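You operate a simulated robot arm through the tools that you are given. There is no shell and no other tool.

The job below is to be done with a simulated two-armed robot. You get a single attempt, and the scene is never put back.

JOB
On the top of the black chest, fold the blue screen cloth in half.

It is judged by the outcome, as a careful person would: the job done as asked, and still so three seconds after it is handed in. It fails if anything else is knocked over, pushed out of place, dropped, spilled or broken. Flat cloth is picked up by pressing the open fingertips on it (5 to 10 N) and closing them slowly along it; thin cloth reads only 2 to 8 mm in the jaws.

ROBOT AND FRAMES
Two 7-joint arms with two-finger parallel grippers on one trunk, on a base that moves. Base frame: it is fixed to the floor where the robot stands at the start and does not move with it; the origin is under the middle of the robot, x ahead of it, y to its left, z up. Units: mm, rad, N and s.
The left shoulder is at the start at [141, 171, 1139], the right one opposite. With the tool pointing down near the work surface each hand reaches from about 100 to 880 mm from the robot's upright axis, wherever it stands, measured 20 degrees to its own side. Places, roughly: top of the black chest [700, -300, 700]. Payload 4.4 kg a hand.
The tool frame of a hand sits at the grasp point between the pads (the TCP): z along the fingers, y along the line on which they close. The tips reach 23 mm beyond it. Largest opening 94 mm; finger width 38, thickness 10; the body of the gripper, 54 by 96 mm, starts 39 mm behind the TCP.
Orientation is told as [roll, pitch, yaw] about the base's x, y, z axes, in that order, counted from this pose: with the fingers straight down and closing along the base's y, the tool's x points along the base's -x, its y along +y and its z along -z.

CONTROLS
- The arms move only by the tool servo_tool. It takes "left_series", "right_series" or both (then of equal length, played together; a hand with none holds still); each is a list that holds one entry, the list of rows, each a list of 6 numbers: the shift along the base's x, y, z in units of 50 mm (1.0 is 50 mm), then the turn, a rotation vector about the base's x, y, z in units of 5 degrees (1.0 is 5 degrees). In form: [[[dx, dy, dz, ax, ay, az], ...]]. A call has 1 to 20 rows; each row shifts and turns the commanded pose from where the row before left it. "left_hand" and "right_hand" are, for a hand that has rows, the gripper command, from -1 (fully open) to 1 (shut), values between in proportion, set as the call begins (left out, the last holds). A call with a number of a shift or a turn outside -1 to 1 is refused whole. Each row takes 0.2 s and may step no farther than 50 mm and 0.15 rad from the row before; otherwise, or with a gripper value out of range, the whole call is refused. Where a pose cannot be reached the arm comes as near as it can. A force on the tool above 40 N (or 10 N above the force at the start of the call, whichever is more), or a blocked arm, ends the call early, and 0.2 s more pass. The fingers move at their own pace (about 72 mm/s each) and stop on an object; they squeeze with about 21 N. The grip force told is the motor's: it shows also when the fingers shut on nothing. Time passes only in rows, and 0.2 s behind the last, so rows that do not move let the fingers close. It gives the time, the measured TCP pose, the force on the tool (base axes), the opening and the grip force at its end, in the units of the frame above (readings bear some noise), with the torque about the TCP (base axes, N m) and any sound that the robot's microphone picked up.
- Cameras (640 x 400 px; columns grow to the right, rows downward): "scene" is now at [237.3, -19.2, 1245.9]; the picture's right is [-0.30, -0.95, 0.00], its down [-0.83, 0.26, -0.50] and it looks along [0.48, -0.15, -0.87] (base axes); focal length 268 px, centre (320, 200). "left" rides on the left gripper at [86, -16, -75] in its tool frame; the picture's right is [0.18, 0.98, 0.00], its down [-0.58, 0.11, -0.81] and it looks along [-0.79, 0.15, 0.59] (tool axes); focal length 243 px, centre (320, 200). "right" rides on the right gripper at [86, 16, -74] in its tool frame; the picture's right is [-0.18, 0.98, 0.00], its down [-0.58, -0.11, -0.81] and it looks along [-0.79, -0.15, 0.59] (tool axes); focal length 243 px, centre (320, 200). There is no depth. A picture from a camera that has moved, and an enlarged one, comes with that camera's place and axes in the base frame and with its lens.
- grab_frame(camera): a new picture of that camera. It takes no simulated time.
- raise_lower(by): moves the trunk up (or, below 0, down) by that many mm; the arms and the scene camera ride with it, the base frame stays. It gives what a move gives, with no picture.
- steer(legs): drives the robot by 1 to 6 legs, each [ahead, left, turn to the left] in mm, mm and rad, along the robot's own axes; the way and the turn of a leg run together, so that a leg with both is an arc; at most 1500 mm and 3.142 rad a leg. The arms and the cameras ride along, it lands a little off, and it stops where it bumps. It gives what a move gives.
- pan_tilt(pan, tilt): turns the head with the scene camera to pan (to the left, within 1.396 rad either way) and tilt (down, from -0.506 to 1.204), counted from straight ahead of the robot (the tilt from the chest, where the trunk bows). It gives what a move gives.
- zoom(camera, box): a new picture of the part [left, top, right, bottom] of that camera's present view, enlarged. It takes no simulated time.
- sign_off(): hands the job in; it is judged then, once.

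Nothing tells you exact positions but the pictures and the camera data. Unless the task says otherwise, let go and move clear before handing in.

The tools are called after "Emit:" as name(argument=value, ...) on one line, values as JSON. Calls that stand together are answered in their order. servo_tool: Moves the arms, as the interface text tells. Its arguments: {"type":"object","properties":{"left_series":{"type":"array"},"left_hand":{"type":"number"},"right_series":{"type":"array"},"right_hand":{"type":"number"}},"required":[]} The other tools are called the same way: raise_lower (by) moves the trunk up or down; steer (legs) drives the base; pan_tilt (pan, tilt) turns the head that bears the scene camera; grab_frame (camera) takes a picture; zoom (camera, box) takes an enlarged picture of a part of a camera's view; sign_off () hands the job in.

At the start:

```text
time_s: 0.0
left_eef_pos: [455.1, 52.2, 862.2]
left_orientation: [0.001, -0.001, 0.002]
left_contact_force: [0.5, 0.2, 0.3]
left_torque: [0.01, 0.0, 0.01]
left_width: 94.1
left_grip_force: 0.0
right_eef_pos: [381.7, -369.9, 856.9]
right_orientation: [0.001, 0.002, 0.001]
right_contact_force: [0.0, -0.2, -0.5]
right_torque: [0.0, -0.01, -0.02]
right_width: 93.9
right_grip_force: 0.0
trunk travel left (down, up): [-153.0, 235.0]
robot x, y, heading: [1.7, 0.0, -0.007]
head pan, tilt (commanded): [-0.302, 1.047]
```

scene: 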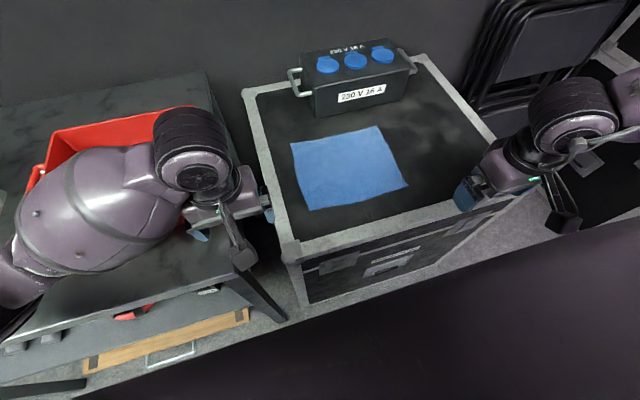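
right: 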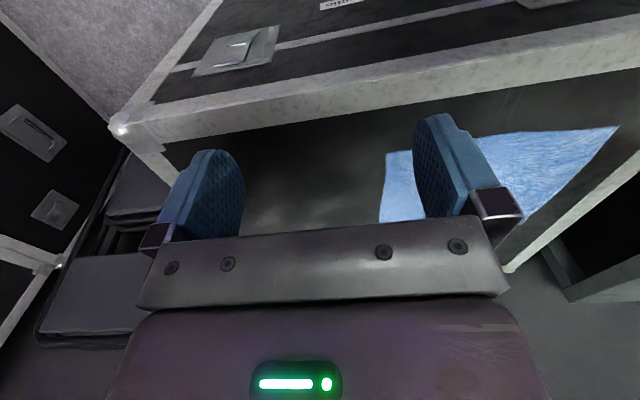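
left: 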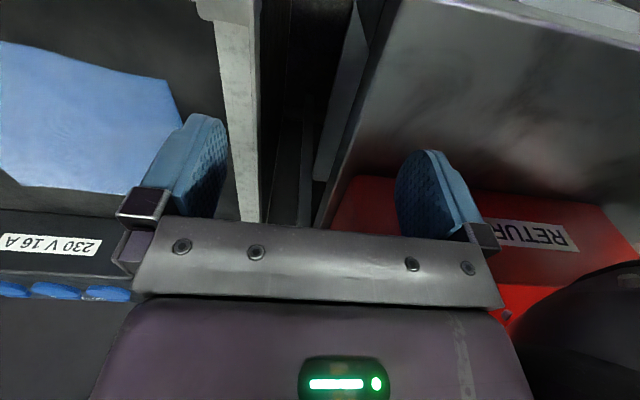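

I see the blue cloth lying flat on the chest, at roughly x 515–725 and y -85 to -335, with the socket box behind it at about x 800. First I'll look closer at the cloth and check what is around the robot.

Emit:
zoom(camera="scene", box=[230, 30, 510, 260])

Emit:
pan_tilt(pan=-0.9, tilt=0.9)

Emit:
grab_frame(camera="scene")

```text
1.74 times, centred on (370, 145) of scene
camera zoom: at [237.3, -19.2, 1245.9], right [-0.3, -0.95, 0.0], down [-0.83, 0.26, -0.5], along [0.48, -0.15, -0.87], focal length 467 px, centre (233, 296)
```

zoom: 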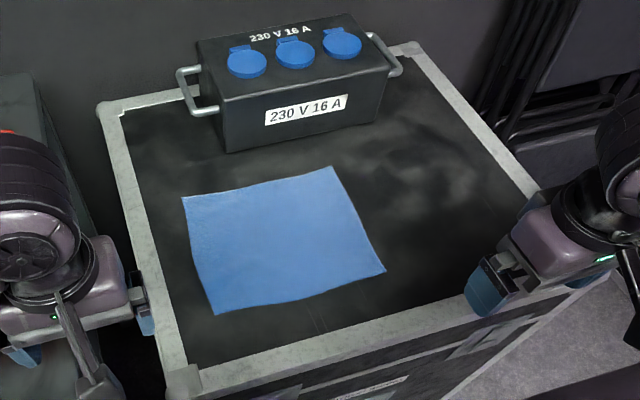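

```text
time_s: 1.0
left_eef_pos: [457.1, 52.7, 862.8]
left_orientation: [0.001, 0.0, -0.001]
left_contact_force: [0.2, -0.2, 0.5]
left_torque: [0.03, 0.01, -0.01]
left_width: 94.0
left_grip_force: 0.2
right_eef_pos: [381.4, -370.9, 856.1]
right_orientation: [-0.001, 0.002, 0.0]
right_contact_force: [0.4, -0.4, -0.1]
right_torque: [0.0, 0.04, -0.04]
right_width: 93.8
right_grip_force: 0.1
trunk travel left (down, up): [-153.0, 235.0]
robot x, y, heading: [4.9, 6.6, 0.004]
head pan, tilt (commanded): [-0.901, 0.901]
```

```text
taken
camera scene: at [220.6, -58.5, 1256.4], right [-0.78, -0.62, 0.0], down [-0.49, 0.61, -0.62], along [0.39, -0.49, -0.78], focal length 268 px, centre (320, 200)
```

scene: 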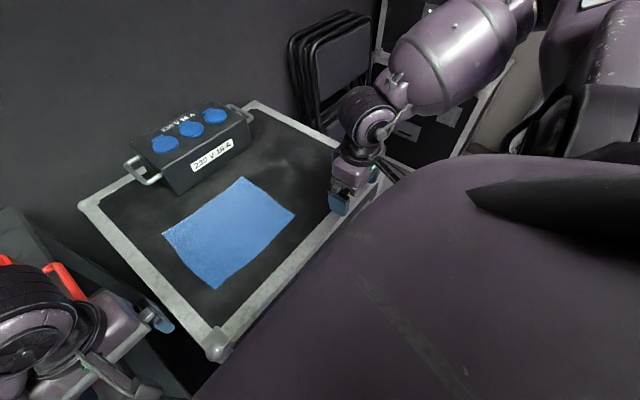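

The cloth's far corners sit at about (729, -92) and (719, -335), and the box front is at x≈800. My plan is to pinch the far edge near both corners with the fingers closing along x, then fold it toward the robot. I'll begin by bringing both hands over the chest while yawing them outward.

Emit:
pan_tilt(pan=-0.43, tilt=0.9)

Emit:
servo_tool(left_series=[[[0.27, -0.186, 0.1, 0, 0, -1], [0.27, -0.186, 0.1, 0, 0, -1], [0.27, -0.186, 0, 0, 0, -1], [0.27, -0.186, 0, 0, 0, -1], [0.27, -0.186, 0, 0, 0, -1], [0.27, -0.186, 0, 0, 0, -1], [0.27, -0.186, 0, 0, 0, -1], [0.27, -0.186, 0, 0, 0, -1], [0.27, -0.186, 0, 0, 0, -1]]], right_series=[[[0.34, 0.064, 0.1, 0, 0, 1], [0.34, 0.064, 0.1, 0, 0, 1], [0.34, 0.064, 0, 0, 0, 1], [0.34, 0.064, 0, 0, 0, 1], [0.34, 0.064, 0, 0, 0, 1], [0.34, 0.064, 0, 0, 0, 1], [0.34, 0.064, 0, 0, 0, 1], [0.34, 0.064, 0, 0, 0, 1], [0.34, 0.064, 0, 0, 0, 1]]], left_hand=0.15, right_hand=0.15)

Emit:
grab_frame(camera="scene")

```text
time_s: 1.9
left_eef_pos: [456.8, 52.6, 862.0]
left_orientation: [0.0, 0.002, 0.0]
left_contact_force: [0.4, 0.2, -0.2]
left_torque: [0.0, 0.02, 0.0]
left_width: 94.1
left_grip_force: 0.0
right_eef_pos: [381.0, -369.7, 855.3]
right_orientation: [0.001, -0.001, -0.001]
right_contact_force: [0.4, -1.0, 0.1]
right_torque: [-0.04, 0.0, -0.03]
right_width: 93.8
right_grip_force: 0.0
trunk travel left (down, up): [-153.0, 235.0]
robot x, y, heading: [0.3, -1.9, -0.006]
head pan, tilt (commanded): [-0.429, 0.901]
```

```text
time_s: 3.9
left_eef_pos: [578.5, -30.0, 872.0]
left_orientation: [0.0, -0.003, -0.785]
left_contact_force: [-0.3, -0.2, 0.6]
left_torque: [-0.04, 0.05, 0.0]
left_width: 39.8
left_grip_force: 0.1
right_eef_pos: [535.8, -341.2, 868.1]
right_orientation: [-0.001, 0.001, 0.786]
right_contact_force: [0.1, 0.6, -0.3]
right_torque: [0.0, -0.02, -0.01]
right_width: 40.1
right_grip_force: 0.0
trunk travel left (down, up): [-153.0, 235.0]
robot x, y, heading: [0.3, -2.5, 0.004]
head pan, tilt (commanded): [-0.429, 0.901]
```

```text
taken
camera scene: at [242.2, -29.8, 1256.6], right [-0.42, -0.91, 0.0], down [-0.71, 0.33, -0.62], along [0.56, -0.26, -0.78], focal length 268 px, centre (320, 200)
```

scene: 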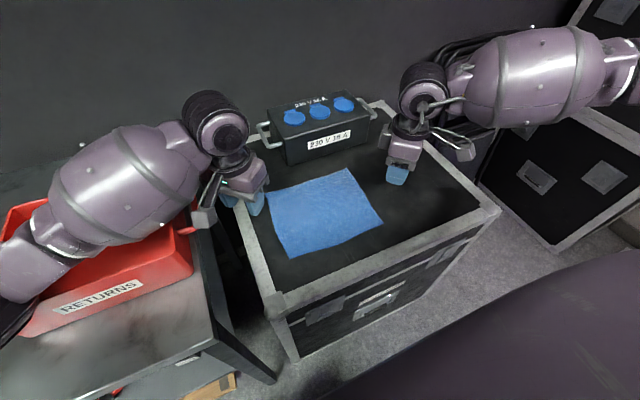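

Both hands track well and are clear of everything, with the cloth unmoved. I'll finish the yaw and the approach to just above the far corners.

Emit:
servo_tool(left_series=[[[0.27, -0.186, 0, 0, 0, -1], [0.27, -0.186, 0, 0, 0, -1], [0.27, -0.186, 0, 0, 0, -1], [0.27, -0.186, 0, 0, 0, -1], [0.27, -0.186, 0, 0, 0, -1], [0.27, -0.186, 0, 0, 0, -1], [0.27, -0.186, 0, 0, 0, -1], [0.27, -0.186, 0, 0, 0, -1], [0.27, -0.186, 0, 0, 0, -1]]], right_series=[[[0.34, 0.064, 0, 0, 0, 1], [0.34, 0.064, 0, 0, 0, 1], [0.34, 0.064, 0, 0, 0, 1], [0.34, 0.064, 0, 0, 0, 1], [0.34, 0.064, 0, 0, 0, 1], [0.34, 0.064, 0, 0, 0, 1], [0.34, 0.064, 0, 0, 0, 1], [0.34, 0.064, 0, 0, 0, 1], [0.34, 0.064, 0, 0, 0, 1]]])

Emit:
grab_frame(camera="scene")

Emit:
grab_frame(camera="left")

Emit:
grab_frame(camera="right")

```text
time_s: 5.9
left_eef_pos: [699.5, -115.4, 870.6]
left_orientation: [-0.002, -0.001, -1.572]
left_contact_force: [0.2, -0.8, -0.5]
left_torque: [-0.01, -0.01, 0.04]
left_width: 40.1
left_grip_force: 0.0
right_eef_pos: [518.1, -213.8, 900.8]
right_orientation: [0.06, -0.018, 1.162]
right_contact_force: [0.0, 0.0, 0.2]
right_torque: [-0.01, -0.01, 0.02]
right_width: 39.8
right_grip_force: 0.0
right hand out of reach, approached as far as the arm can: row 1, 2, 3, 4, 5, 6, 7, 8, 9
trunk travel left (down, up): [-153.0, 235.0]
robot x, y, heading: [1.1, -3.0, 0.001]
head pan, tilt (commanded): [-0.429, 0.901]
```

```text
taken
camera scene: at [243.5, -30.3, 1255.9], right [-0.42, -0.91, 0.0], down [-0.71, 0.33, -0.62], along [0.56, -0.26, -0.78], focal length 268 px, centre (320, 200)
```

scene: 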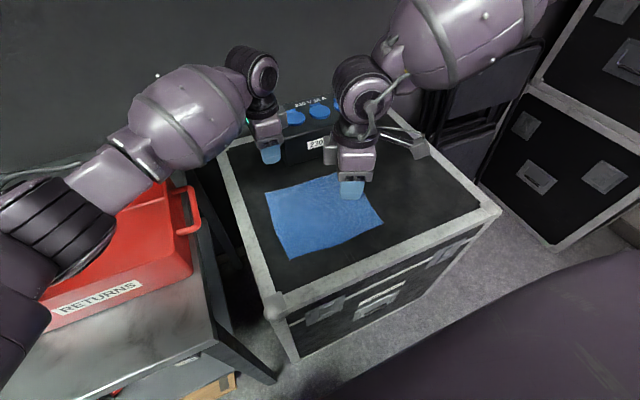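

```text
taken
camera left: at [684.7, -27.9, 945.2], right [0.98, 0.18, 0.0], down [0.11, -0.58, 0.81], along [0.15, -0.79, -0.59], focal length 243 px, centre (320, 200)
```

left: 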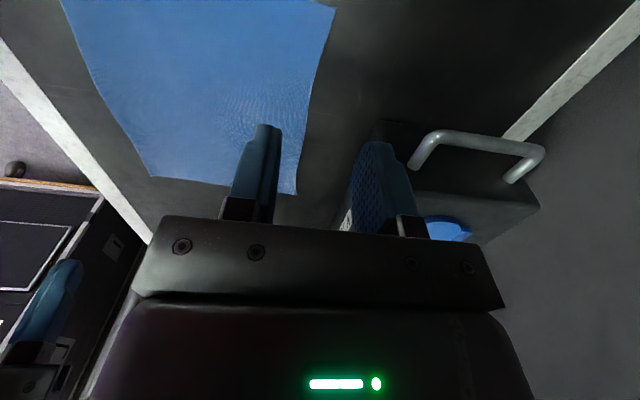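

```text
taken
camera right: at [472.5, -290.0, 976.3], right [-0.83, 0.56, 0.06], down [0.37, 0.46, 0.81], along [0.42, 0.69, -0.59], focal length 243 px, centre (320, 200)
```

right: 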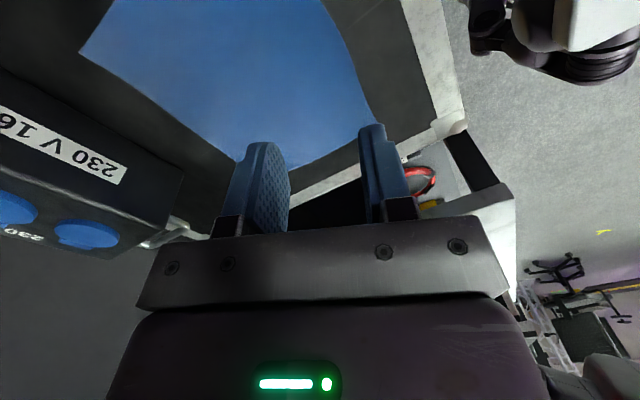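

The left hand is in position above the far-left corner. The right arm hit a wrist limit with yaw near 90° and came out of place, so I'll turn its yaw back toward 45° and see where its command stands.

Emit:
servo_tool(right_series=[[[0, 0, 0, 0, 0, -1], [0, 0, 0, 0, 0, -1], [0, 0, 0, 0, 0, -1]]])

```text
time_s: 6.7
left_eef_pos: [699.9, -115.6, 871.0]
left_orientation: [-0.001, 0.001, -1.571]
left_contact_force: [-0.7, -0.3, -0.5]
left_torque: [-0.01, 0.03, -0.03]
left_width: 39.8
left_grip_force: 0.1
right_eef_pos: [518.7, -214.9, 903.6]
right_orientation: [0.056, -0.018, 0.9]
right_contact_force: [-0.5, -0.4, -0.9]
right_torque: [0.01, -0.02, -0.02]
right_width: 40.0
right_grip_force: 0.0
trunk travel left (down, up): [-153.0, 235.0]
robot x, y, heading: [0.5, -0.1, 0.005]
head pan, tilt (commanded): [-0.429, 0.901]
```

The command resets to the reached pose, which helps. I'll level the right hand, bring it to 45° yaw for a diagonal corner pinch, and move it over the far-right corner.

Emit:
servo_tool(right_series=[[[0, -0.5, 0, -0.28, -0.19, -0.65], [0.1, -0.5, 0, -0.28, -0.19, -0.65], [0.3, -0.5, -0.1, 0, 0, 0], [0.5, -0.3, -0.1, 0, 0, 0], [0.6, -0.1, -0.1, 0, 0, 0], [0.6, 0, -0.1, 0, 0, 0], [0.6, 0, -0.1, 0, 0, 0], [0.6, 0, -0.1, 0, 0, 0]]])

Emit:
grab_frame(camera="scene")

Emit:
grab_frame(camera="right")

```text
time_s: 8.5
left_eef_pos: [700.2, -115.8, 870.6]
left_orientation: [0.0, -0.001, -1.569]
left_contact_force: [-0.7, -1.3, -0.2]
left_torque: [0.0, 0.01, 0.0]
left_width: 40.0
left_grip_force: 0.1
right_eef_pos: [603.5, -308.8, 886.1]
right_orientation: [-0.001, -0.004, 0.787]
right_contact_force: [0.4, -0.1, 0.5]
right_torque: [0.03, 0.03, 0.0]
right_width: 40.1
right_grip_force: 0.0
right hand out of reach, approached as far as the arm can: row 6, 7, 8
trunk travel left (down, up): [-153.0, 235.0]
robot x, y, heading: [-0.0, 0.6, 0.003]
head pan, tilt (commanded): [-0.429, 0.901]
```

```text
taken
camera scene: at [242.2, -30.9, 1256.5], right [-0.42, -0.91, 0.0], down [-0.71, 0.33, -0.62], along [0.56, -0.26, -0.78], focal length 268 px, centre (320, 200)
```

scene: 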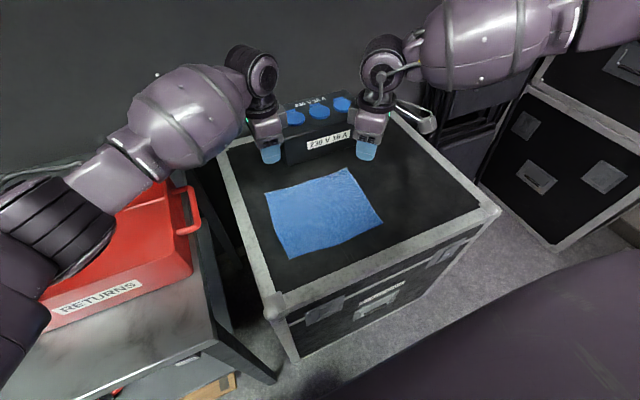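

```text
taken
camera right: at [530.8, -359.5, 961.1], right [-0.57, 0.82, 0.0], down [0.48, 0.33, 0.81], along [0.67, 0.46, -0.59], focal length 243 px, centre (320, 200)
```

right: 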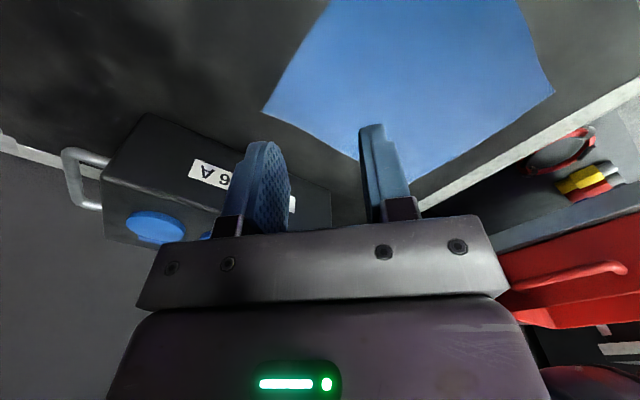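

With 45° yaw the right hand stops short at x≈603, so its wrist range probably lies the other way. I'll turn the right hand toward yaw -90°, which closes along the same x line, in place and clear of everything.

Emit:
servo_tool(right_series=[[[0, 0, 0, 0, 0, -1], [0, 0, 0, 0, 0, -1], [0, 0, 0, 0, 0, -1], [0, 0, 0, 0, 0, -1], [0, 0, 0, 0, 0, -1], [0, 0, 0, 0, 0, -1], [0, 0, 0, 0, 0, -1], [0, 0, 0, 0, 0, -1], [0, 0, 0, 0, 0, -1], [0, 0, 0, 0, 0, -1], [0, 0, 0, 0, 0, -1], [0, 0, 0, 0, 0, -1], [0, 0, 0, 0, 0, -1], [0, 0, 0, 0, 0, -1], [0, 0, 0, 0, 0, -1], [0, 0, 0, 0, 0, -1], [0, 0, 0, 0, 0, -1], [0, 0, 0, 0, 0, -1], [0, 0, 0, 0, 0, -1]]])

Emit:
grab_frame(camera="scene")

```text
time_s: 12.5
left_eef_pos: [698.9, -114.0, 870.6]
left_orientation: [-0.001, -0.001, -1.571]
left_contact_force: [0.2, 0.1, 0.5]
left_torque: [0.02, -0.02, 0.03]
left_width: 40.2
left_grip_force: 0.1
right_eef_pos: [604.9, -309.5, 887.2]
right_orientation: [-0.002, -0.004, -0.873]
right_contact_force: [-0.7, -1.3, -0.1]
right_torque: [0.0, 0.02, 0.01]
right_width: 39.7
right_grip_force: 0.1
trunk travel left (down, up): [-153.0, 235.0]
robot x, y, heading: [3.9, -0.8, 0.002]
head pan, tilt (commanded): [-0.429, 0.901]
```

```text
taken
camera scene: at [242.4, -30.8, 1256.4], right [-0.42, -0.91, 0.0], down [-0.71, 0.33, -0.62], along [0.56, -0.26, -0.78], focal length 268 px, centre (320, 200)
```

scene: 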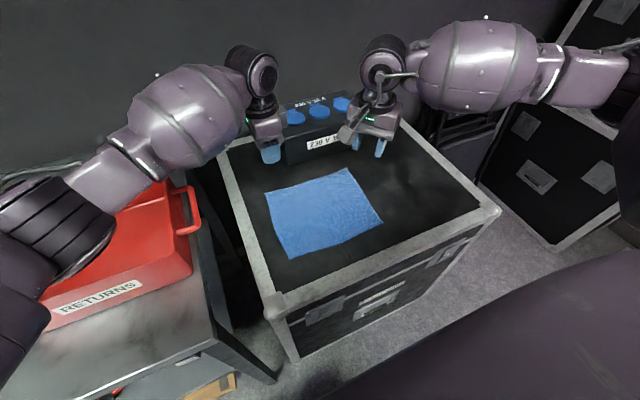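

The right hand turns this way without complaint. I'll finish to -90° and then advance over the far-right corner.

Emit:
servo_tool(right_series=[[[0, 0, 0, 0, 0, -1], [0, 0, 0, 0, 0, -1], [0, 0, 0, 0, 0, -1], [0, 0, 0, 0, 0, -1], [0, 0, 0, 0, 0, -1], [0, 0, 0, 0, 0, -1], [0, 0, 0, 0, 0, -1], [0, 0, 0, 0, 0, -1], [0.4, 0, -0.05, 0, 0, 0], [0.4, 0, -0.05, 0, 0, 0], [0.4, 0, -0.05, 0, 0, 0], [0.4, 0, -0.05, 0, 0, 0]]])

Emit:
grab_frame(camera="scene")

Emit:
grab_frame(camera="right")

```text
time_s: 15.1
left_eef_pos: [699.5, -115.3, 871.4]
left_orientation: [0.0, 0.0, -1.571]
left_contact_force: [0.1, 0.3, -0.3]
left_torque: [0.03, 0.0, 0.0]
left_width: 39.9
left_grip_force: 0.0
right_eef_pos: [683.7, -310.4, 876.4]
right_orientation: [-0.001, -0.004, -1.57]
right_contact_force: [-0.3, -0.2, -0.2]
right_torque: [0.02, -0.01, -0.01]
right_width: 40.1
right_grip_force: 0.1
trunk travel left (down, up): [-153.0, 235.0]
robot x, y, heading: [-1.9, -1.9, -0.003]
head pan, tilt (commanded): [-0.429, 0.901]
```

```text
taken
camera scene: at [242.6, -30.7, 1256.3], right [-0.42, -0.91, 0.0], down [-0.71, 0.33, -0.62], along [0.56, -0.26, -0.78], focal length 268 px, centre (320, 200)
```

scene: 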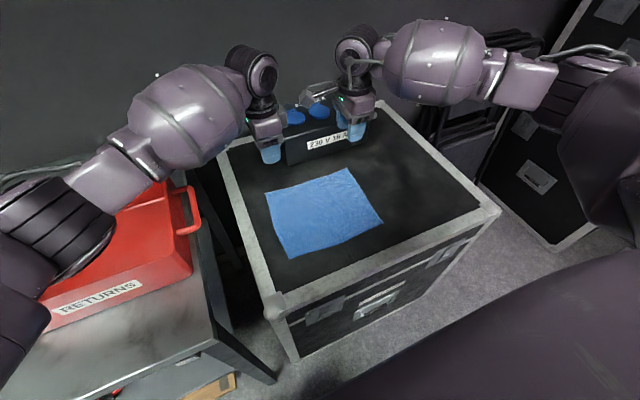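

```text
taken
camera right: at [700.3, -222.4, 950.6], right [0.98, -0.18, 0.0], down [-0.11, -0.58, 0.81], along [-0.15, -0.8, -0.59], focal length 243 px, centre (320, 200)
```

right: 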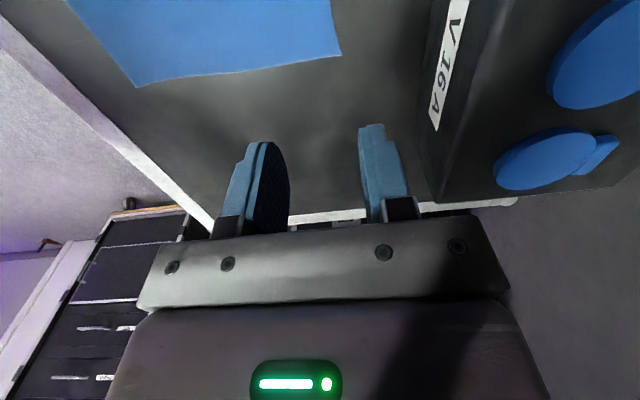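

Combining the cameras, the chest top is nearer z≈721. The far corners are at about (708, -87) and (702, -321), the near edge is at x≈505, and the box front is at x≈777. Both hands now close along x, so I'll come down to about 15 mm above the cloth and check.

Emit:
servo_tool(left_series=[[[-0.05, 0.02, -0.37, 0, 0, 0], [-0.05, 0.02, -0.37, 0, 0, 0], [-0.05, 0.02, -0.37, 0, 0, 0], [-0.05, 0.02, -0.37, 0, 0, 0], [-0.05, 0.02, -0.37, 0, 0, 0], [-0.05, 0.02, -0.37, 0, 0, 0]]], right_series=[[[-0.015, 0.035, -0.385, 0, 0.046, 0], [-0.015, 0.035, -0.385, 0, 0, 0], [-0.015, 0.035, -0.385, 0, 0, 0], [-0.015, 0.035, -0.385, 0, 0, 0], [-0.015, 0.035, -0.385, 0, 0, 0], [-0.015, 0.035, -0.385, 0, 0, 0]]], left_hand=0.277, right_hand=0.277)

Emit:
zoom(camera="scene", box=[220, 70, 420, 270])

Emit:
grab_frame(camera="left")

Emit:
grab_frame(camera="right")

```text
time_s: 16.5
left_eef_pos: [686.2, -110.2, 770.7]
left_orientation: [0.012, -0.003, -1.569]
left_contact_force: [0.9, 0.0, 0.2]
left_torque: [0.03, -0.02, 0.0]
left_width: 33.9
left_grip_force: 0.1
right_eef_pos: [678.1, -299.5, 767.6]
right_orientation: [0.002, -0.004, -1.569]
right_contact_force: [0.3, 0.7, 0.0]
right_torque: [-0.03, 0.02, 0.03]
right_width: 33.8
right_grip_force: 0.0
trunk travel left (down, up): [-153.0, 235.0]
robot x, y, heading: [4.0, -2.9, -0.0]
head pan, tilt (commanded): [-0.429, 0.901]
```

```text
2.00 times, centred on (320, 170) of scene
camera zoom: at [238.9, -31.0, 1258.7], right [-0.42, -0.91, 0.0], down [-0.71, 0.33, -0.62], along [0.57, -0.26, -0.78], focal length 537 px, centre (320, 260)
```

zoom: 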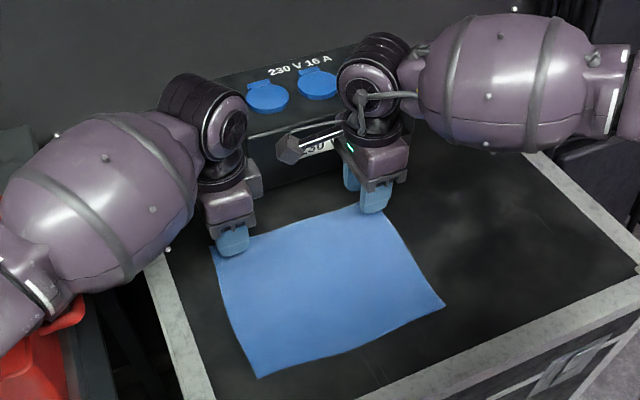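

```text
taken
camera left: at [669.9, -22.8, 844.3], right [0.98, 0.18, 0.01], down [0.1, -0.58, 0.81], along [0.16, -0.79, -0.59], focal length 243 px, centre (320, 200)
```

left: 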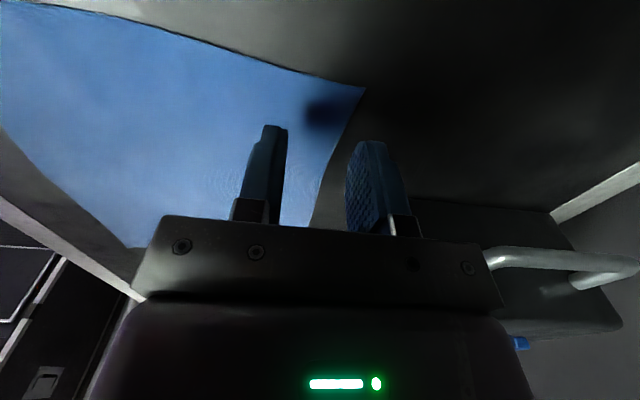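

```text
taken
camera right: at [694.7, -211.9, 842.3], right [0.98, -0.18, 0.0], down [-0.11, -0.58, 0.81], along [-0.15, -0.79, -0.59], focal length 243 px, centre (320, 200)
```

right: 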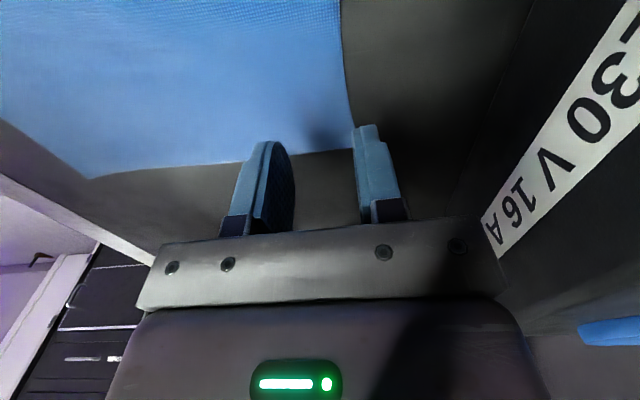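

The corners are confirmed: the left edge is at x≈708 and the right edge at x≈697. I'll shift the right hand slightly inward and lower both hands a little to see how they settle.

Emit:
servo_tool(left_series=[[[0, 0, -0.08, 0, 0, 0], [0, 0, -0.08, 0, 0, 0], [0, 0, 0, 0, 0, 0]]], right_series=[[[-0.06, 0, -0.09, 0, 0, 0], [-0.06, 0, -0.09, 0, 0, 0], [0, 0, 0, 0, 0, 0]]])

```text
time_s: 17.3
left_eef_pos: [687.2, -112.4, 767.6]
left_orientation: [0.023, -0.002, -1.573]
left_contact_force: [-0.2, 0.3, 0.4]
left_torque: [-0.03, 0.02, -0.03]
left_width: 34.0
left_grip_force: 0.1
right_eef_pos: [669.9, -299.5, 758.7]
right_orientation: [0.002, -0.003, -1.569]
right_contact_force: [-0.2, 1.0, 0.2]
right_torque: [0.02, 0.0, -0.03]
right_width: 34.1
right_grip_force: 0.0
trunk travel left (down, up): [-153.0, 235.0]
robot x, y, heading: [1.5, -3.9, 0.001]
head pan, tilt (commanded): [-0.429, 0.901]
```

The left hand is not coming down as commanded: it is 16 mm high and tilting slightly with no force at the tool. I need to check whether its elbow is touching the red bin.

Emit:
pan_tilt(pan=0.3, tilt=0.9)

Emit:
grab_frame(camera="scene")

```text
time_s: 18.4
left_eef_pos: [685.4, -112.5, 768.2]
left_orientation: [0.025, -0.002, -1.576]
left_contact_force: [-0.7, -0.9, -0.2]
left_torque: [0.02, 0.02, 0.0]
left_width: 33.9
left_grip_force: 0.1
right_eef_pos: [670.1, -300.1, 757.6]
right_orientation: [0.005, -0.004, -1.568]
right_contact_force: [-0.2, 0.7, 0.0]
right_torque: [0.02, 0.0, 0.02]
right_width: 33.7
right_grip_force: 0.0
trunk travel left (down, up): [-153.0, 235.0]
robot x, y, heading: [0.8, -5.2, -0.003]
head pan, tilt (commanded): [0.3, 0.901]
```

```text
taken
camera scene: at [238.4, 21.6, 1258.6], right [0.29, -0.96, 0.0], down [-0.74, -0.23, -0.63], along [0.6, 0.18, -0.78], focal length 268 px, centre (320, 200)
```

scene: 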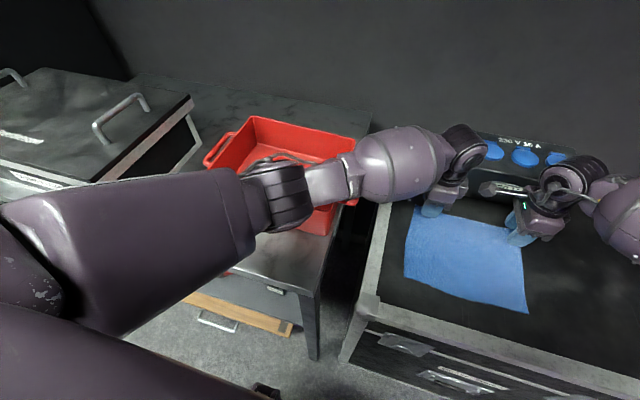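

The left elbow and forearm sit low over the red bin, so I suspect contact there. Raising the trunk will lift the hands and elbows clear, and then I'll check that the bin hasn't moved.

Emit:
raise_lower(by=130)

Emit:
grab_frame(camera="scene")

Emit:
pan_tilt(pan=-0.429, tilt=0.901)

Emit:
grab_frame(camera="scene")

```text
time_s: 20.0
left_eef_pos: [694.9, -101.8, 919.8]
left_orientation: [0.059, 0.004, -1.562]
left_contact_force: [0.4, -1.0, -0.3]
left_torque: [-0.01, -0.01, 0.0]
left_width: 34.0
left_grip_force: 0.1
right_eef_pos: [672.9, -299.3, 881.2]
right_orientation: [-0.007, -0.005, -1.569]
right_contact_force: [-0.5, 0.0, -0.1]
right_torque: [0.02, 0.0, 0.0]
right_width: 33.9
right_grip_force: 0.0
trunk travel left (down, up): [-283.0, 105.0]
robot x, y, heading: [-2.4, -0.3, 0.002]
head pan, tilt (commanded): [0.3, 0.901]
```

```text
taken
camera scene: at [144.1, 23.0, 1398.0], right [0.3, -0.96, 0.0], down [-0.75, -0.23, -0.62], along [0.59, 0.18, -0.78], focal length 268 px, centre (320, 200)
```

scene: 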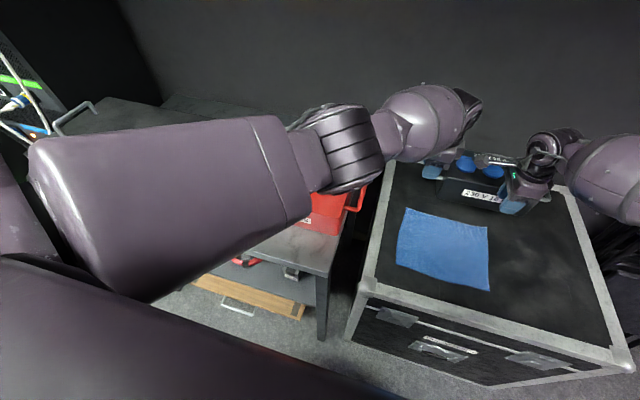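

```text
time_s: 21.1
left_eef_pos: [694.8, -102.4, 922.0]
left_orientation: [0.063, 0.001, -1.561]
left_contact_force: [-0.8, -0.3, 1.4]
left_torque: [0.02, 0.0, 0.03]
left_width: 33.7
left_grip_force: 0.0
right_eef_pos: [673.2, -298.2, 884.0]
right_orientation: [-0.005, -0.004, -1.569]
right_contact_force: [0.2, 0.0, -0.4]
right_torque: [0.01, 0.0, 0.01]
right_width: 34.1
right_grip_force: 0.2
trunk travel left (down, up): [-283.0, 105.0]
robot x, y, heading: [-1.1, -1.5, -0.001]
head pan, tilt (commanded): [-0.429, 0.901]
```

```text
taken
camera scene: at [139.8, -30.8, 1398.3], right [-0.42, -0.91, 0.0], down [-0.71, 0.33, -0.62], along [0.56, -0.26, -0.78], focal length 268 px, centre (320, 200)
```

scene: 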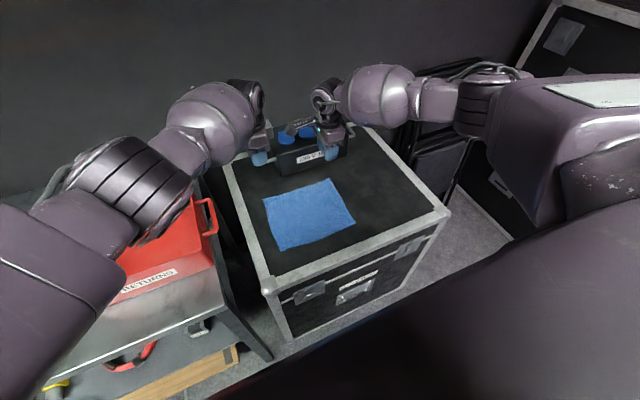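

The left hand is still off its command with the trunk raised, so this is its wrist limit at yaw -90° and not a contact. The bin and cloth look unmoved. I'll level the left hand and ease its yaw to -60°, still a near-diagonal corner pinch, then bring the trunk back down.

Emit:
servo_tool(left_series=[[[0, 0, 0, 0, 0.12, 1], [0, 0, 0, 0, 0.12, 1], [0, 0, 0, 0, 0.12, 1], [0, 0, 0, 0, 0.12, 1], [0, 0, 0, 0, 0.12, 1], [0, 0, 0, 0, 0.12, 1], [0, 0, 0, 0, 0, 0]]])

Emit:
raise_lower(by=-100)

Emit:
grab_frame(camera="scene")

```text
time_s: 22.7
left_eef_pos: [687.5, -90.8, 919.1]
left_orientation: [0.001, 0.02, -1.029]
left_contact_force: [0.2, -0.7, -0.1]
left_torque: [0.01, 0.02, -0.03]
left_width: 34.1
left_grip_force: 0.1
left hand out of reach, approached as far as the arm can: row 3, 6
right_eef_pos: [672.9, -298.2, 882.7]
right_orientation: [-0.004, -0.002, -1.568]
right_contact_force: [-0.6, -0.2, -0.7]
right_torque: [0.04, 0.0, 0.01]
right_width: 34.2
right_grip_force: 0.1
trunk travel left (down, up): [-283.0, 105.0]
robot x, y, heading: [-1.2, -1.1, 0.002]
head pan, tilt (commanded): [-0.429, 0.901]
```

```text
time_s: 23.7
left_eef_pos: [668.6, -101.7, 748.6]
left_orientation: [-0.129, 0.095, -1.053]
left_contact_force: [-1.5, -0.2, 13.8]
left_torque: [-0.03, -0.3, 0.0]
left_width: 32.3
left_grip_force: 0.0
right_eef_pos: [669.3, -299.3, 785.6]
right_orientation: [-0.025, -0.006, -1.57]
right_contact_force: [0.0, 0.4, -0.8]
right_torque: [0.04, -0.01, 0.01]
right_width: 33.6
right_grip_force: 0.0
trunk travel left (down, up): [-200.0, 189.0]
robot x, y, heading: [-0.8, -0.2, -0.0]
head pan, tilt (commanded): [-0.429, 0.901]
stopped: the force on the tool passed its limit at 125 N (the readings are from after the stop); the commanded pose is now the measured one
```

```text
taken
camera scene: at [196.4, -30.7, 1309.1], right [-0.42, -0.91, 0.0], down [-0.71, 0.33, -0.62], along [0.57, -0.26, -0.78], focal length 268 px, centre (320, 200)
```

scene: 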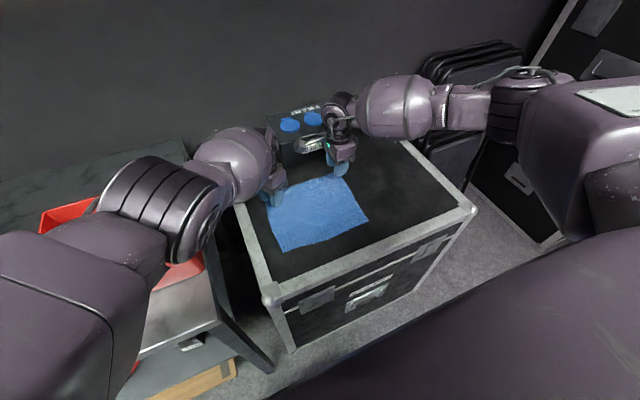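

Lowering the trunk made the left hand drop and press briefly on the chest, and it is now resting tilted on the cloth. I'll lift it gently, level it, and check that nothing shifted.

Emit:
servo_tool(left_series=[[[0, 0, 0.3, 0, 0, 0], [0, 0, 0.4, 0, -0.45, 0], [0, 0, 0.4, -0.1, -0.45, 0], [0, 0, 0.4, -0.1, -0.45, 0], [0, 0, 0.3, 0, -0.45, 0], [0, 0, 0, 0, 0, 0]]])

Emit:
grab_frame(camera="scene")

Emit:
zoom(camera="scene", box=[230, 90, 430, 290])

```text
time_s: 25.1
left_eef_pos: [716.7, -109.0, 810.2]
left_orientation: [-0.009, 0.012, -1.015]
left_contact_force: [0.1, 0.4, 0.1]
left_torque: [0.0, -0.01, 0.0]
left_width: 33.9
left_grip_force: 0.0
left hand out of reach, approached as far as the arm can: row 1, 2, 3, 4, 5
right_eef_pos: [669.7, -298.1, 787.4]
right_orientation: [-0.026, -0.005, -1.568]
right_contact_force: [-0.3, -0.8, -0.9]
right_torque: [0.01, 0.03, -0.01]
right_width: 34.0
right_grip_force: 0.1
trunk travel left (down, up): [-200.0, 189.0]
robot x, y, heading: [-1.8, 3.6, 0.001]
head pan, tilt (commanded): [-0.429, 0.901]
```

```text
taken
camera scene: at [197.4, -30.7, 1309.1], right [-0.42, -0.91, 0.0], down [-0.71, 0.33, -0.62], along [0.56, -0.26, -0.78], focal length 268 px, centre (320, 200)
```

scene: 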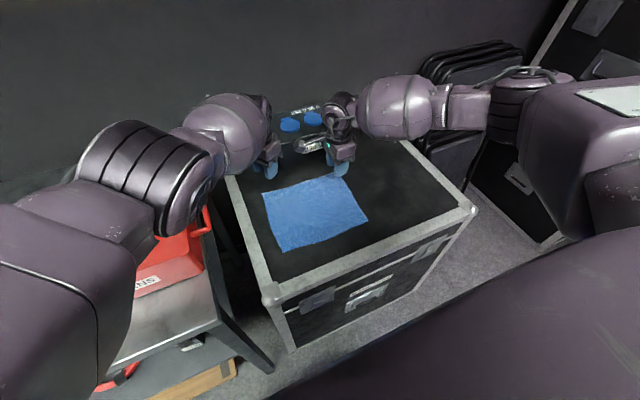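

```text
2.00 times, centred on (330, 190) of scene
camera zoom: at [197.4, -30.7, 1309.1], right [-0.42, -0.91, 0.0], down [-0.71, 0.33, -0.62], along [0.56, -0.26, -0.78], focal length 537 px, centre (300, 220)
```

zoom: 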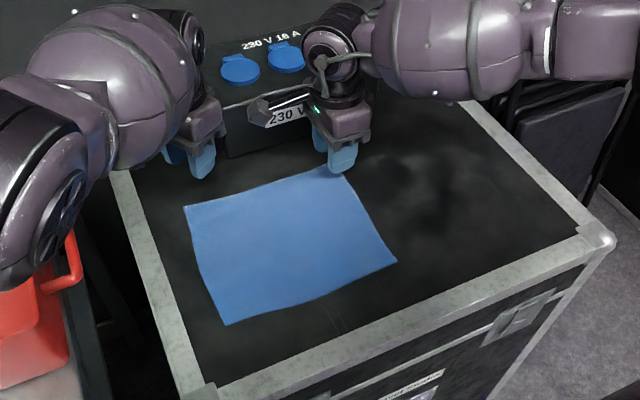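

The cloth, box and bin all look unmoved. The left wrist can't hold -90° low down, so I'll bring it to about -30° (a corner pinch) at a comfortable height and test its reach above the far-left corner.

Emit:
servo_tool(left_series=[[[-0.1, 0, 0.1, 0.1, -0.1, 1], [-0.1, 0, 0.1, 0, 0, 1], [-0.1, 0, 0, 0, 0, 1], [-0.1, 0, 0, 0, 0, 1], [-0.1, 0, 0, 0, 0, 1], [0, 0, 0, 0, 0, 0.6], [0, 0, 0, 0, 0, 0]]])

```text
time_s: 26.9
left_eef_pos: [718.5, -103.9, 811.2]
left_orientation: [0.009, 0.022, -0.502]
left_contact_force: [-1.0, 0.2, 0.7]
left_torque: [-0.01, -0.03, -0.01]
left_width: 34.0
left_grip_force: 0.0
left hand out of reach, approached as far as the arm can: row 1, 2, 3, 4, 5
right_eef_pos: [670.5, -298.3, 786.8]
right_orientation: [-0.025, -0.006, -1.57]
right_contact_force: [0.9, -0.5, -0.2]
right_torque: [-0.01, -0.01, 0.01]
right_width: 33.9
right_grip_force: 0.0
trunk travel left (down, up): [-200.0, 189.0]
robot x, y, heading: [-2.5, -4.3, -0.002]
head pan, tilt (commanded): [-0.429, 0.901]
stopped in row 7 (left hand): the arm was blocked; the commanded pose is now the measured one
```

The left arm reports blocked even though the hand is free, so I'll look along the arm.

Emit:
pan_tilt(pan=0.35, tilt=0.8)

Emit:
grab_frame(camera="scene")

Emit:
grab_frame(camera="left")

Emit:
grab_frame(camera="right")

```text
time_s: 28.0
left_eef_pos: [719.4, -105.2, 812.4]
left_orientation: [0.013, 0.019, -0.503]
left_contact_force: [-0.3, 0.4, -0.5]
left_torque: [0.02, 0.02, -0.02]
left_width: 33.6
left_grip_force: 0.0
right_eef_pos: [670.0, -298.9, 786.8]
right_orientation: [-0.028, -0.006, -1.57]
right_contact_force: [-1.5, -0.1, 0.8]
right_torque: [-0.01, 0.0, -0.02]
right_width: 33.7
right_grip_force: 0.0
trunk travel left (down, up): [-200.0, 189.0]
robot x, y, heading: [3.1, 1.0, -0.001]
head pan, tilt (commanded): [0.351, 0.799]
```

```text
taken
camera scene: at [204.4, 28.4, 1317.0], right [0.34, -0.94, 0.0], down [-0.67, -0.25, -0.7], along [0.65, 0.24, -0.72], focal length 268 px, centre (320, 200)
```

scene: 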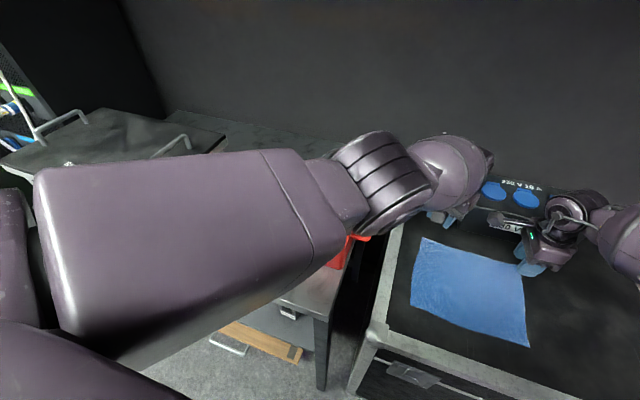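

```text
taken
camera left: at [637.7, -79.3, 888.6], right [0.31, 0.95, 0.02], down [0.57, -0.2, 0.8], along [0.76, -0.24, -0.6], focal length 243 px, centre (320, 200)
```

left: 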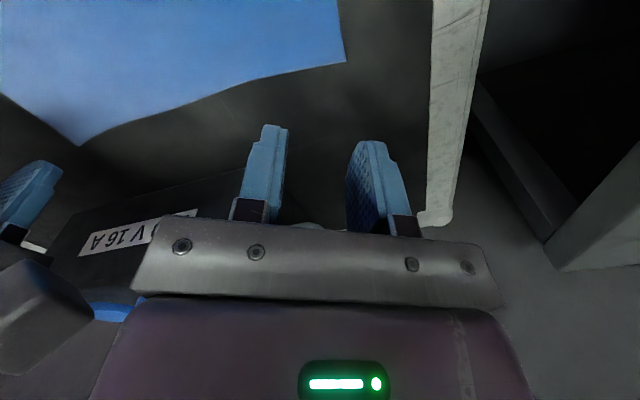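

```text
taken
camera right: at [687.7, -211.8, 860.6], right [0.98, -0.18, -0.02], down [-0.09, -0.58, 0.81], along [-0.16, -0.8, -0.58], focal length 243 px, centre (320, 200)
```

right: 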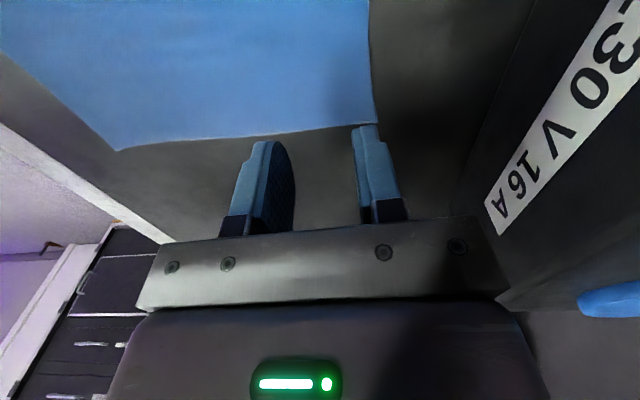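

The left arm is nearly straight at the edge of its reach, because raising the trunk also moved the shoulders back. I'll draw the left hand well back toward the robot and up, to re-bend the elbow.

Emit:
servo_tool(left_series=[[[-0.8, 0.3, 0.4, 0, 0, 0], [-0.8, 0.3, 0.4, 0, 0, 0], [-0.8, 0.3, 0.3, 0, 0, 0], [-0.8, 0.3, 0.2, 0, 0, 0], [0, 0, 0, 0, 0, 0]]])

Emit:
grab_frame(camera="scene")

```text
time_s: 29.4
left_eef_pos: [718.6, -103.6, 815.8]
left_orientation: [0.013, 0.029, -0.451]
left_contact_force: [0.2, -0.4, -0.5]
left_torque: [-0.01, -0.03, 0.0]
left_width: 33.8
left_grip_force: 0.1
left hand out of reach, approached as far as the arm can: row 1, 2, 3, 4
right_eef_pos: [670.1, -298.8, 786.8]
right_orientation: [-0.025, -0.005, -1.569]
right_contact_force: [-0.6, 0.6, -0.5]
right_torque: [-0.05, 0.07, 0.02]
right_width: 33.9
right_grip_force: 0.2
trunk travel left (down, up): [-200.0, 189.0]
robot x, y, heading: [1.0, -2.0, 0.004]
head pan, tilt (commanded): [0.351, 0.799]
stopped in row 5 (left hand): the arm was blocked; the commanded pose is now the measured one
```

```text
taken
camera scene: at [204.8, 29.1, 1316.9], right [0.34, -0.94, 0.0], down [-0.67, -0.25, -0.7], along [0.65, 0.24, -0.72], focal length 268 px, centre (320, 200)
```

scene: 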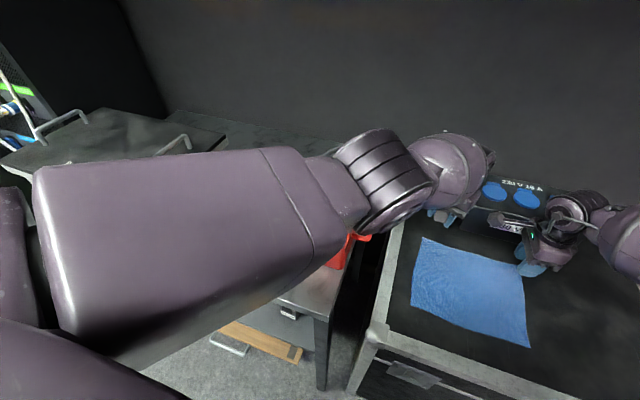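

It is not a collision but the local arm solution stuck against joint limits. Rotating yaw did work, so I'll keep turning the left wrist toward positive yaw in place and then draw back.

Emit:
servo_tool(left_series=[[[0, 0, 0, 0, 0, 1], [0, 0, 0, 0, 0, 1], [0, 0, 0, 0, 0, 1], [0, 0, 0, 0, 0, 1], [0, 0, 0, 0, 0, 1], [0, 0, 0, 0, 0, 1], [0, 0, 0, 0, 0, 0]]])

```text
time_s: 31.0
left_eef_pos: [717.4, -112.0, 818.0]
left_orientation: [0.012, 0.028, 0.061]
left_contact_force: [0.1, -0.4, 0.3]
left_torque: [0.02, 0.01, -0.02]
left_width: 33.7
left_grip_force: 0.1
right_eef_pos: [670.4, -299.9, 785.4]
right_orientation: [-0.026, -0.006, -1.571]
right_contact_force: [0.1, -0.6, 0.0]
right_torque: [-0.01, -0.04, 0.0]
right_width: 33.9
right_grip_force: 0.1
trunk travel left (down, up): [-200.0, 189.0]
robot x, y, heading: [-0.5, 0.7, 0.0]
head pan, tilt (commanded): [0.351, 0.799]
```

Emit:
servo_tool(left_series=[[[0, 0.1, 0.3, 0, 0, 0], [-0.2, 0.1, 0.3, 0, 0, 0], [-0.3, 0.1, 0.2, 0, 0, 0], [-0.3, 0.1, 0.1, 0, 0, 0], [0, 0, 0, 0, 0, 0]]])

```text
time_s: 32.2
left_eef_pos: [724.6, -113.1, 844.2]
left_orientation: [0.013, 0.029, 0.061]
left_contact_force: [-0.4, 0.0, -0.3]
left_torque: [0.0, 0.03, 0.0]
left_width: 34.0
left_grip_force: 0.1
left hand out of reach, approached as far as the arm can: row 1, 2, 3, 4
right_eef_pos: [670.0, -299.4, 787.7]
right_orientation: [-0.026, -0.005, -1.569]
right_contact_force: [-0.6, 0.0, 0.1]
right_torque: [0.01, 0.02, -0.02]
right_width: 34.0
right_grip_force: 0.1
trunk travel left (down, up): [-200.0, 189.0]
robot x, y, heading: [-0.1, -3.5, -0.0]
head pan, tilt (commanded): [0.351, 0.799]
```

The left elbow seems locked straight, because the hand only moves on a constant-radius arc. A sideways move to the right should bend the elbow, so I'll first clear the right hand out of the way, up and to the right.

Emit:
servo_tool(right_series=[[[0, 0, 0.6, 0, 0, 0], [-0.2, -0.4, 0.6, 0, 0, 0], [-0.3, -0.5, 0.5, 0, 0, 0], [-0.3, -0.5, 0.3, 0, 0, 0], [-0.3, -0.5, 0.2, 0, 0, 0], [-0.3, -0.5, 0.2, 0, 0, 0]]], left_series=[[[0, 0, 0.2, 0, 0, 0], [0, 0, 0.2, 0, 0, 0], [0, 0, 0.2, 0, 0, 0], [0, 0, 0.2, 0, 0, 0], [0, -0.1, 0.1, 0, 0, 0], [0, -0.1, 0.1, 0, 0, 0]]])

```text
time_s: 33.6
left_eef_pos: [732.0, -127.4, 895.3]
left_orientation: [0.011, 0.023, 0.063]
left_contact_force: [0.6, -0.2, 0.3]
left_torque: [0.04, 0.01, 0.0]
left_width: 34.0
left_grip_force: 0.0
left hand out of reach, approached as far as the arm can: row 2, 4
right_eef_pos: [600.6, -420.2, 907.4]
right_orientation: [-0.025, -0.004, -1.569]
right_contact_force: [0.1, -0.1, 0.3]
right_torque: [0.01, 0.01, 0.04]
right_width: 34.0
right_grip_force: 0.0
trunk travel left (down, up): [-200.0, 189.0]
robot x, y, heading: [2.5, -1.7, -0.0]
head pan, tilt (commanded): [0.351, 0.799]
```

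Now I'll move the left hand to the right with a slight pull back, to see whether the elbow unlocks.

Emit:
servo_tool(left_series=[[[-0.1, -0.4, 0, 0, 0, 0], [-0.2, -0.4, 0, 0, 0, 0], [-0.2, -0.4, 0, 0, 0, 0], [-0.3, -0.3, 0, 0, 0, 0], [-0.3, -0.2, 0, 0, 0, 0], [0, 0, 0, 0, 0, 0]]])

Emit:
grab_frame(camera="scene")

```text
time_s: 35.0
left_eef_pos: [723.6, -112.3, 863.1]
left_orientation: [0.042, 0.057, 0.218]
left_contact_force: [0.2, 1.2, -0.2]
left_torque: [0.0, -0.03, 0.01]
left_width: 33.8
left_grip_force: 0.1
left hand out of reach, approached as far as the arm can: row 1, 3, 5
right_eef_pos: [600.7, -418.8, 907.0]
right_orientation: [-0.026, -0.004, -1.568]
right_contact_force: [-0.1, 0.2, -0.3]
right_torque: [-0.01, -0.02, -0.04]
right_width: 33.8
right_grip_force: 0.0
trunk travel left (down, up): [-200.0, 189.0]
robot x, y, heading: [0.1, 3.1, -0.003]
head pan, tilt (commanded): [0.351, 0.799]
stopped in row 6 (left hand): the arm was blocked; the commanded pose is now the measured one
```

```text
taken
camera scene: at [204.8, 29.0, 1316.9], right [0.34, -0.94, 0.0], down [-0.67, -0.25, -0.7], along [0.65, 0.24, -0.72], focal length 268 px, centre (320, 200)
```

scene: 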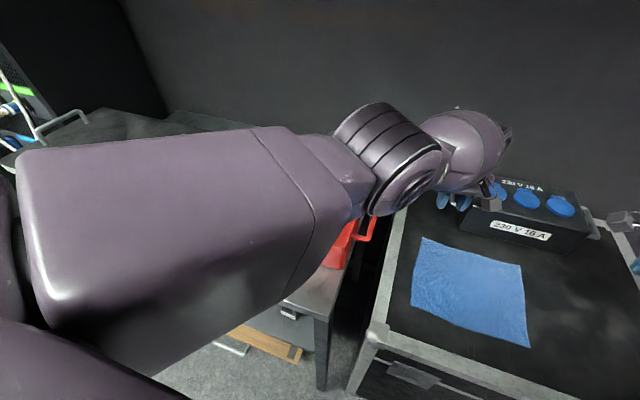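

Emit:
zoom(camera="scene", box=[290, 70, 550, 250])

Emit:
grab_frame(camera="right")

```text
2.22 times, centred on (420, 160) of scene
camera zoom: at [204.8, 29.0, 1316.9], right [0.34, -0.94, 0.0], down [-0.67, -0.25, -0.7], along [0.65, 0.24, -0.72], focal length 597 px, centre (98, 289)
```

zoom: 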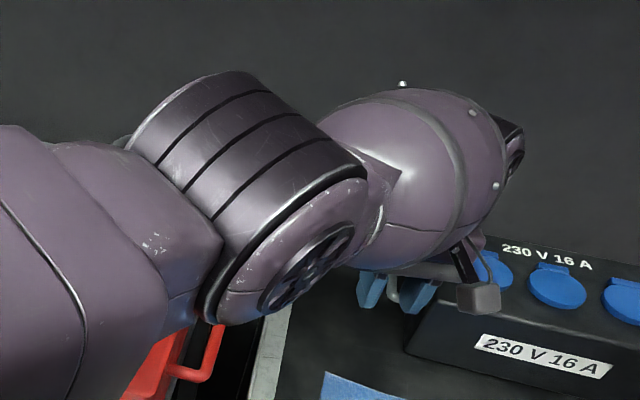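

```text
taken
camera right: at [618.0, -331.5, 980.6], right [0.98, -0.18, -0.03], down [-0.09, -0.58, 0.81], along [-0.16, -0.8, -0.58], focal length 243 px, centre (320, 200)
```

right: 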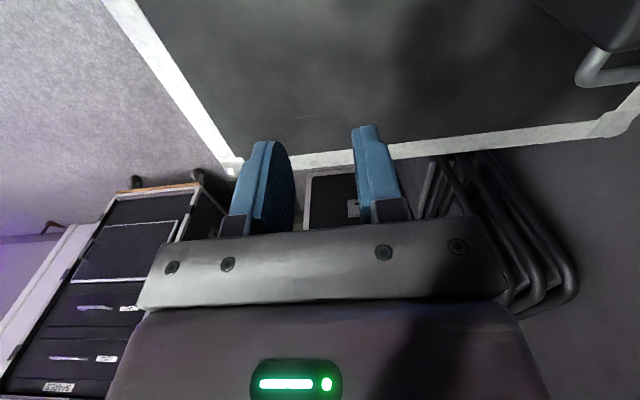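

The elbow hinge looks roughly horizontal, so it should bend when the hand moves vertically. I'll lower the left hand a little with a slight backward pull, staying well above the chest.

Emit:
servo_tool(left_series=[[[0, 0, -0.25, 0, 0, 0], [-0.05, 0, -0.25, 0, 0, 0], [-0.1, 0, -0.25, 0, 0, 0], [-0.1, 0, -0.2, 0, 0, 0], [0, 0, 0, 0, 0, 0]]])

```text
time_s: 36.1
left_eef_pos: [708.5, -109.8, 815.6]
left_orientation: [0.046, 0.058, 0.221]
left_contact_force: [-0.8, -0.8, 0.1]
left_torque: [-0.01, 0.01, 0.0]
left_width: 33.7
left_grip_force: 0.0
left hand out of reach, approached as far as the arm can: row 1
right_eef_pos: [600.7, -418.9, 907.5]
right_orientation: [-0.028, -0.006, -1.568]
right_contact_force: [-0.6, -0.8, 0.1]
right_torque: [0.0, 0.0, 0.0]
right_width: 33.7
right_grip_force: 0.2
trunk travel left (down, up): [-200.0, 189.0]
robot x, y, heading: [-1.6, 0.7, 0.002]
head pan, tilt (commanded): [0.351, 0.799]
```

The elbow is responding now. I'll continue pulling the left hand back toward the robot.

Emit:
servo_tool(left_series=[[[-0.2, 0, -0.05, 0, 0, 0], [-0.3, 0.05, 0, 0, 0, 0], [-0.4, 0.1, 0.05, 0, 0, 0], [-0.5, 0.1, 0.1, 0, 0, 0], [-0.5, 0.1, 0.2, 0, 0, 0], [-0.5, 0.2, 0.2, 0, 0, 0], [0, 0, 0, 0, 0, 0]]])

Emit:
grab_frame(camera="scene")

```text
time_s: 38.0
left_eef_pos: [706.5, -107.4, 806.6]
left_orientation: [0.049, 0.047, 0.26]
left_contact_force: [-0.3, 0.8, -0.6]
left_torque: [0.02, -0.01, 0.01]
left_width: 33.9
left_grip_force: 0.1
left hand out of reach, approached as far as the arm can: row 1, 2, 3, 4, 5, 6
right_eef_pos: [600.1, -417.8, 907.5]
right_orientation: [-0.026, -0.005, -1.568]
right_contact_force: [0.4, 1.0, -0.1]
right_torque: [-0.02, 0.03, 0.01]
right_width: 33.5
right_grip_force: 0.1
trunk travel left (down, up): [-200.0, 189.0]
robot x, y, heading: [-1.2, 2.9, -0.002]
head pan, tilt (commanded): [0.351, 0.799]
stopped in row 7 (left hand): the arm was blocked; the commanded pose is now the measured one
```

```text
taken
camera scene: at [204.6, 28.9, 1317.0], right [0.34, -0.94, 0.0], down [-0.67, -0.25, -0.7], along [0.65, 0.24, -0.72], focal length 268 px, centre (320, 200)
```

scene: 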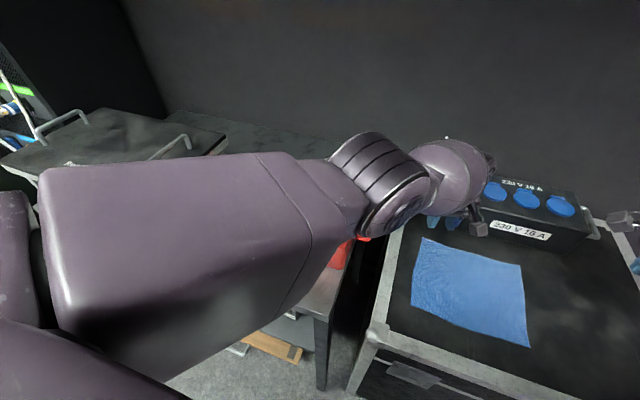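

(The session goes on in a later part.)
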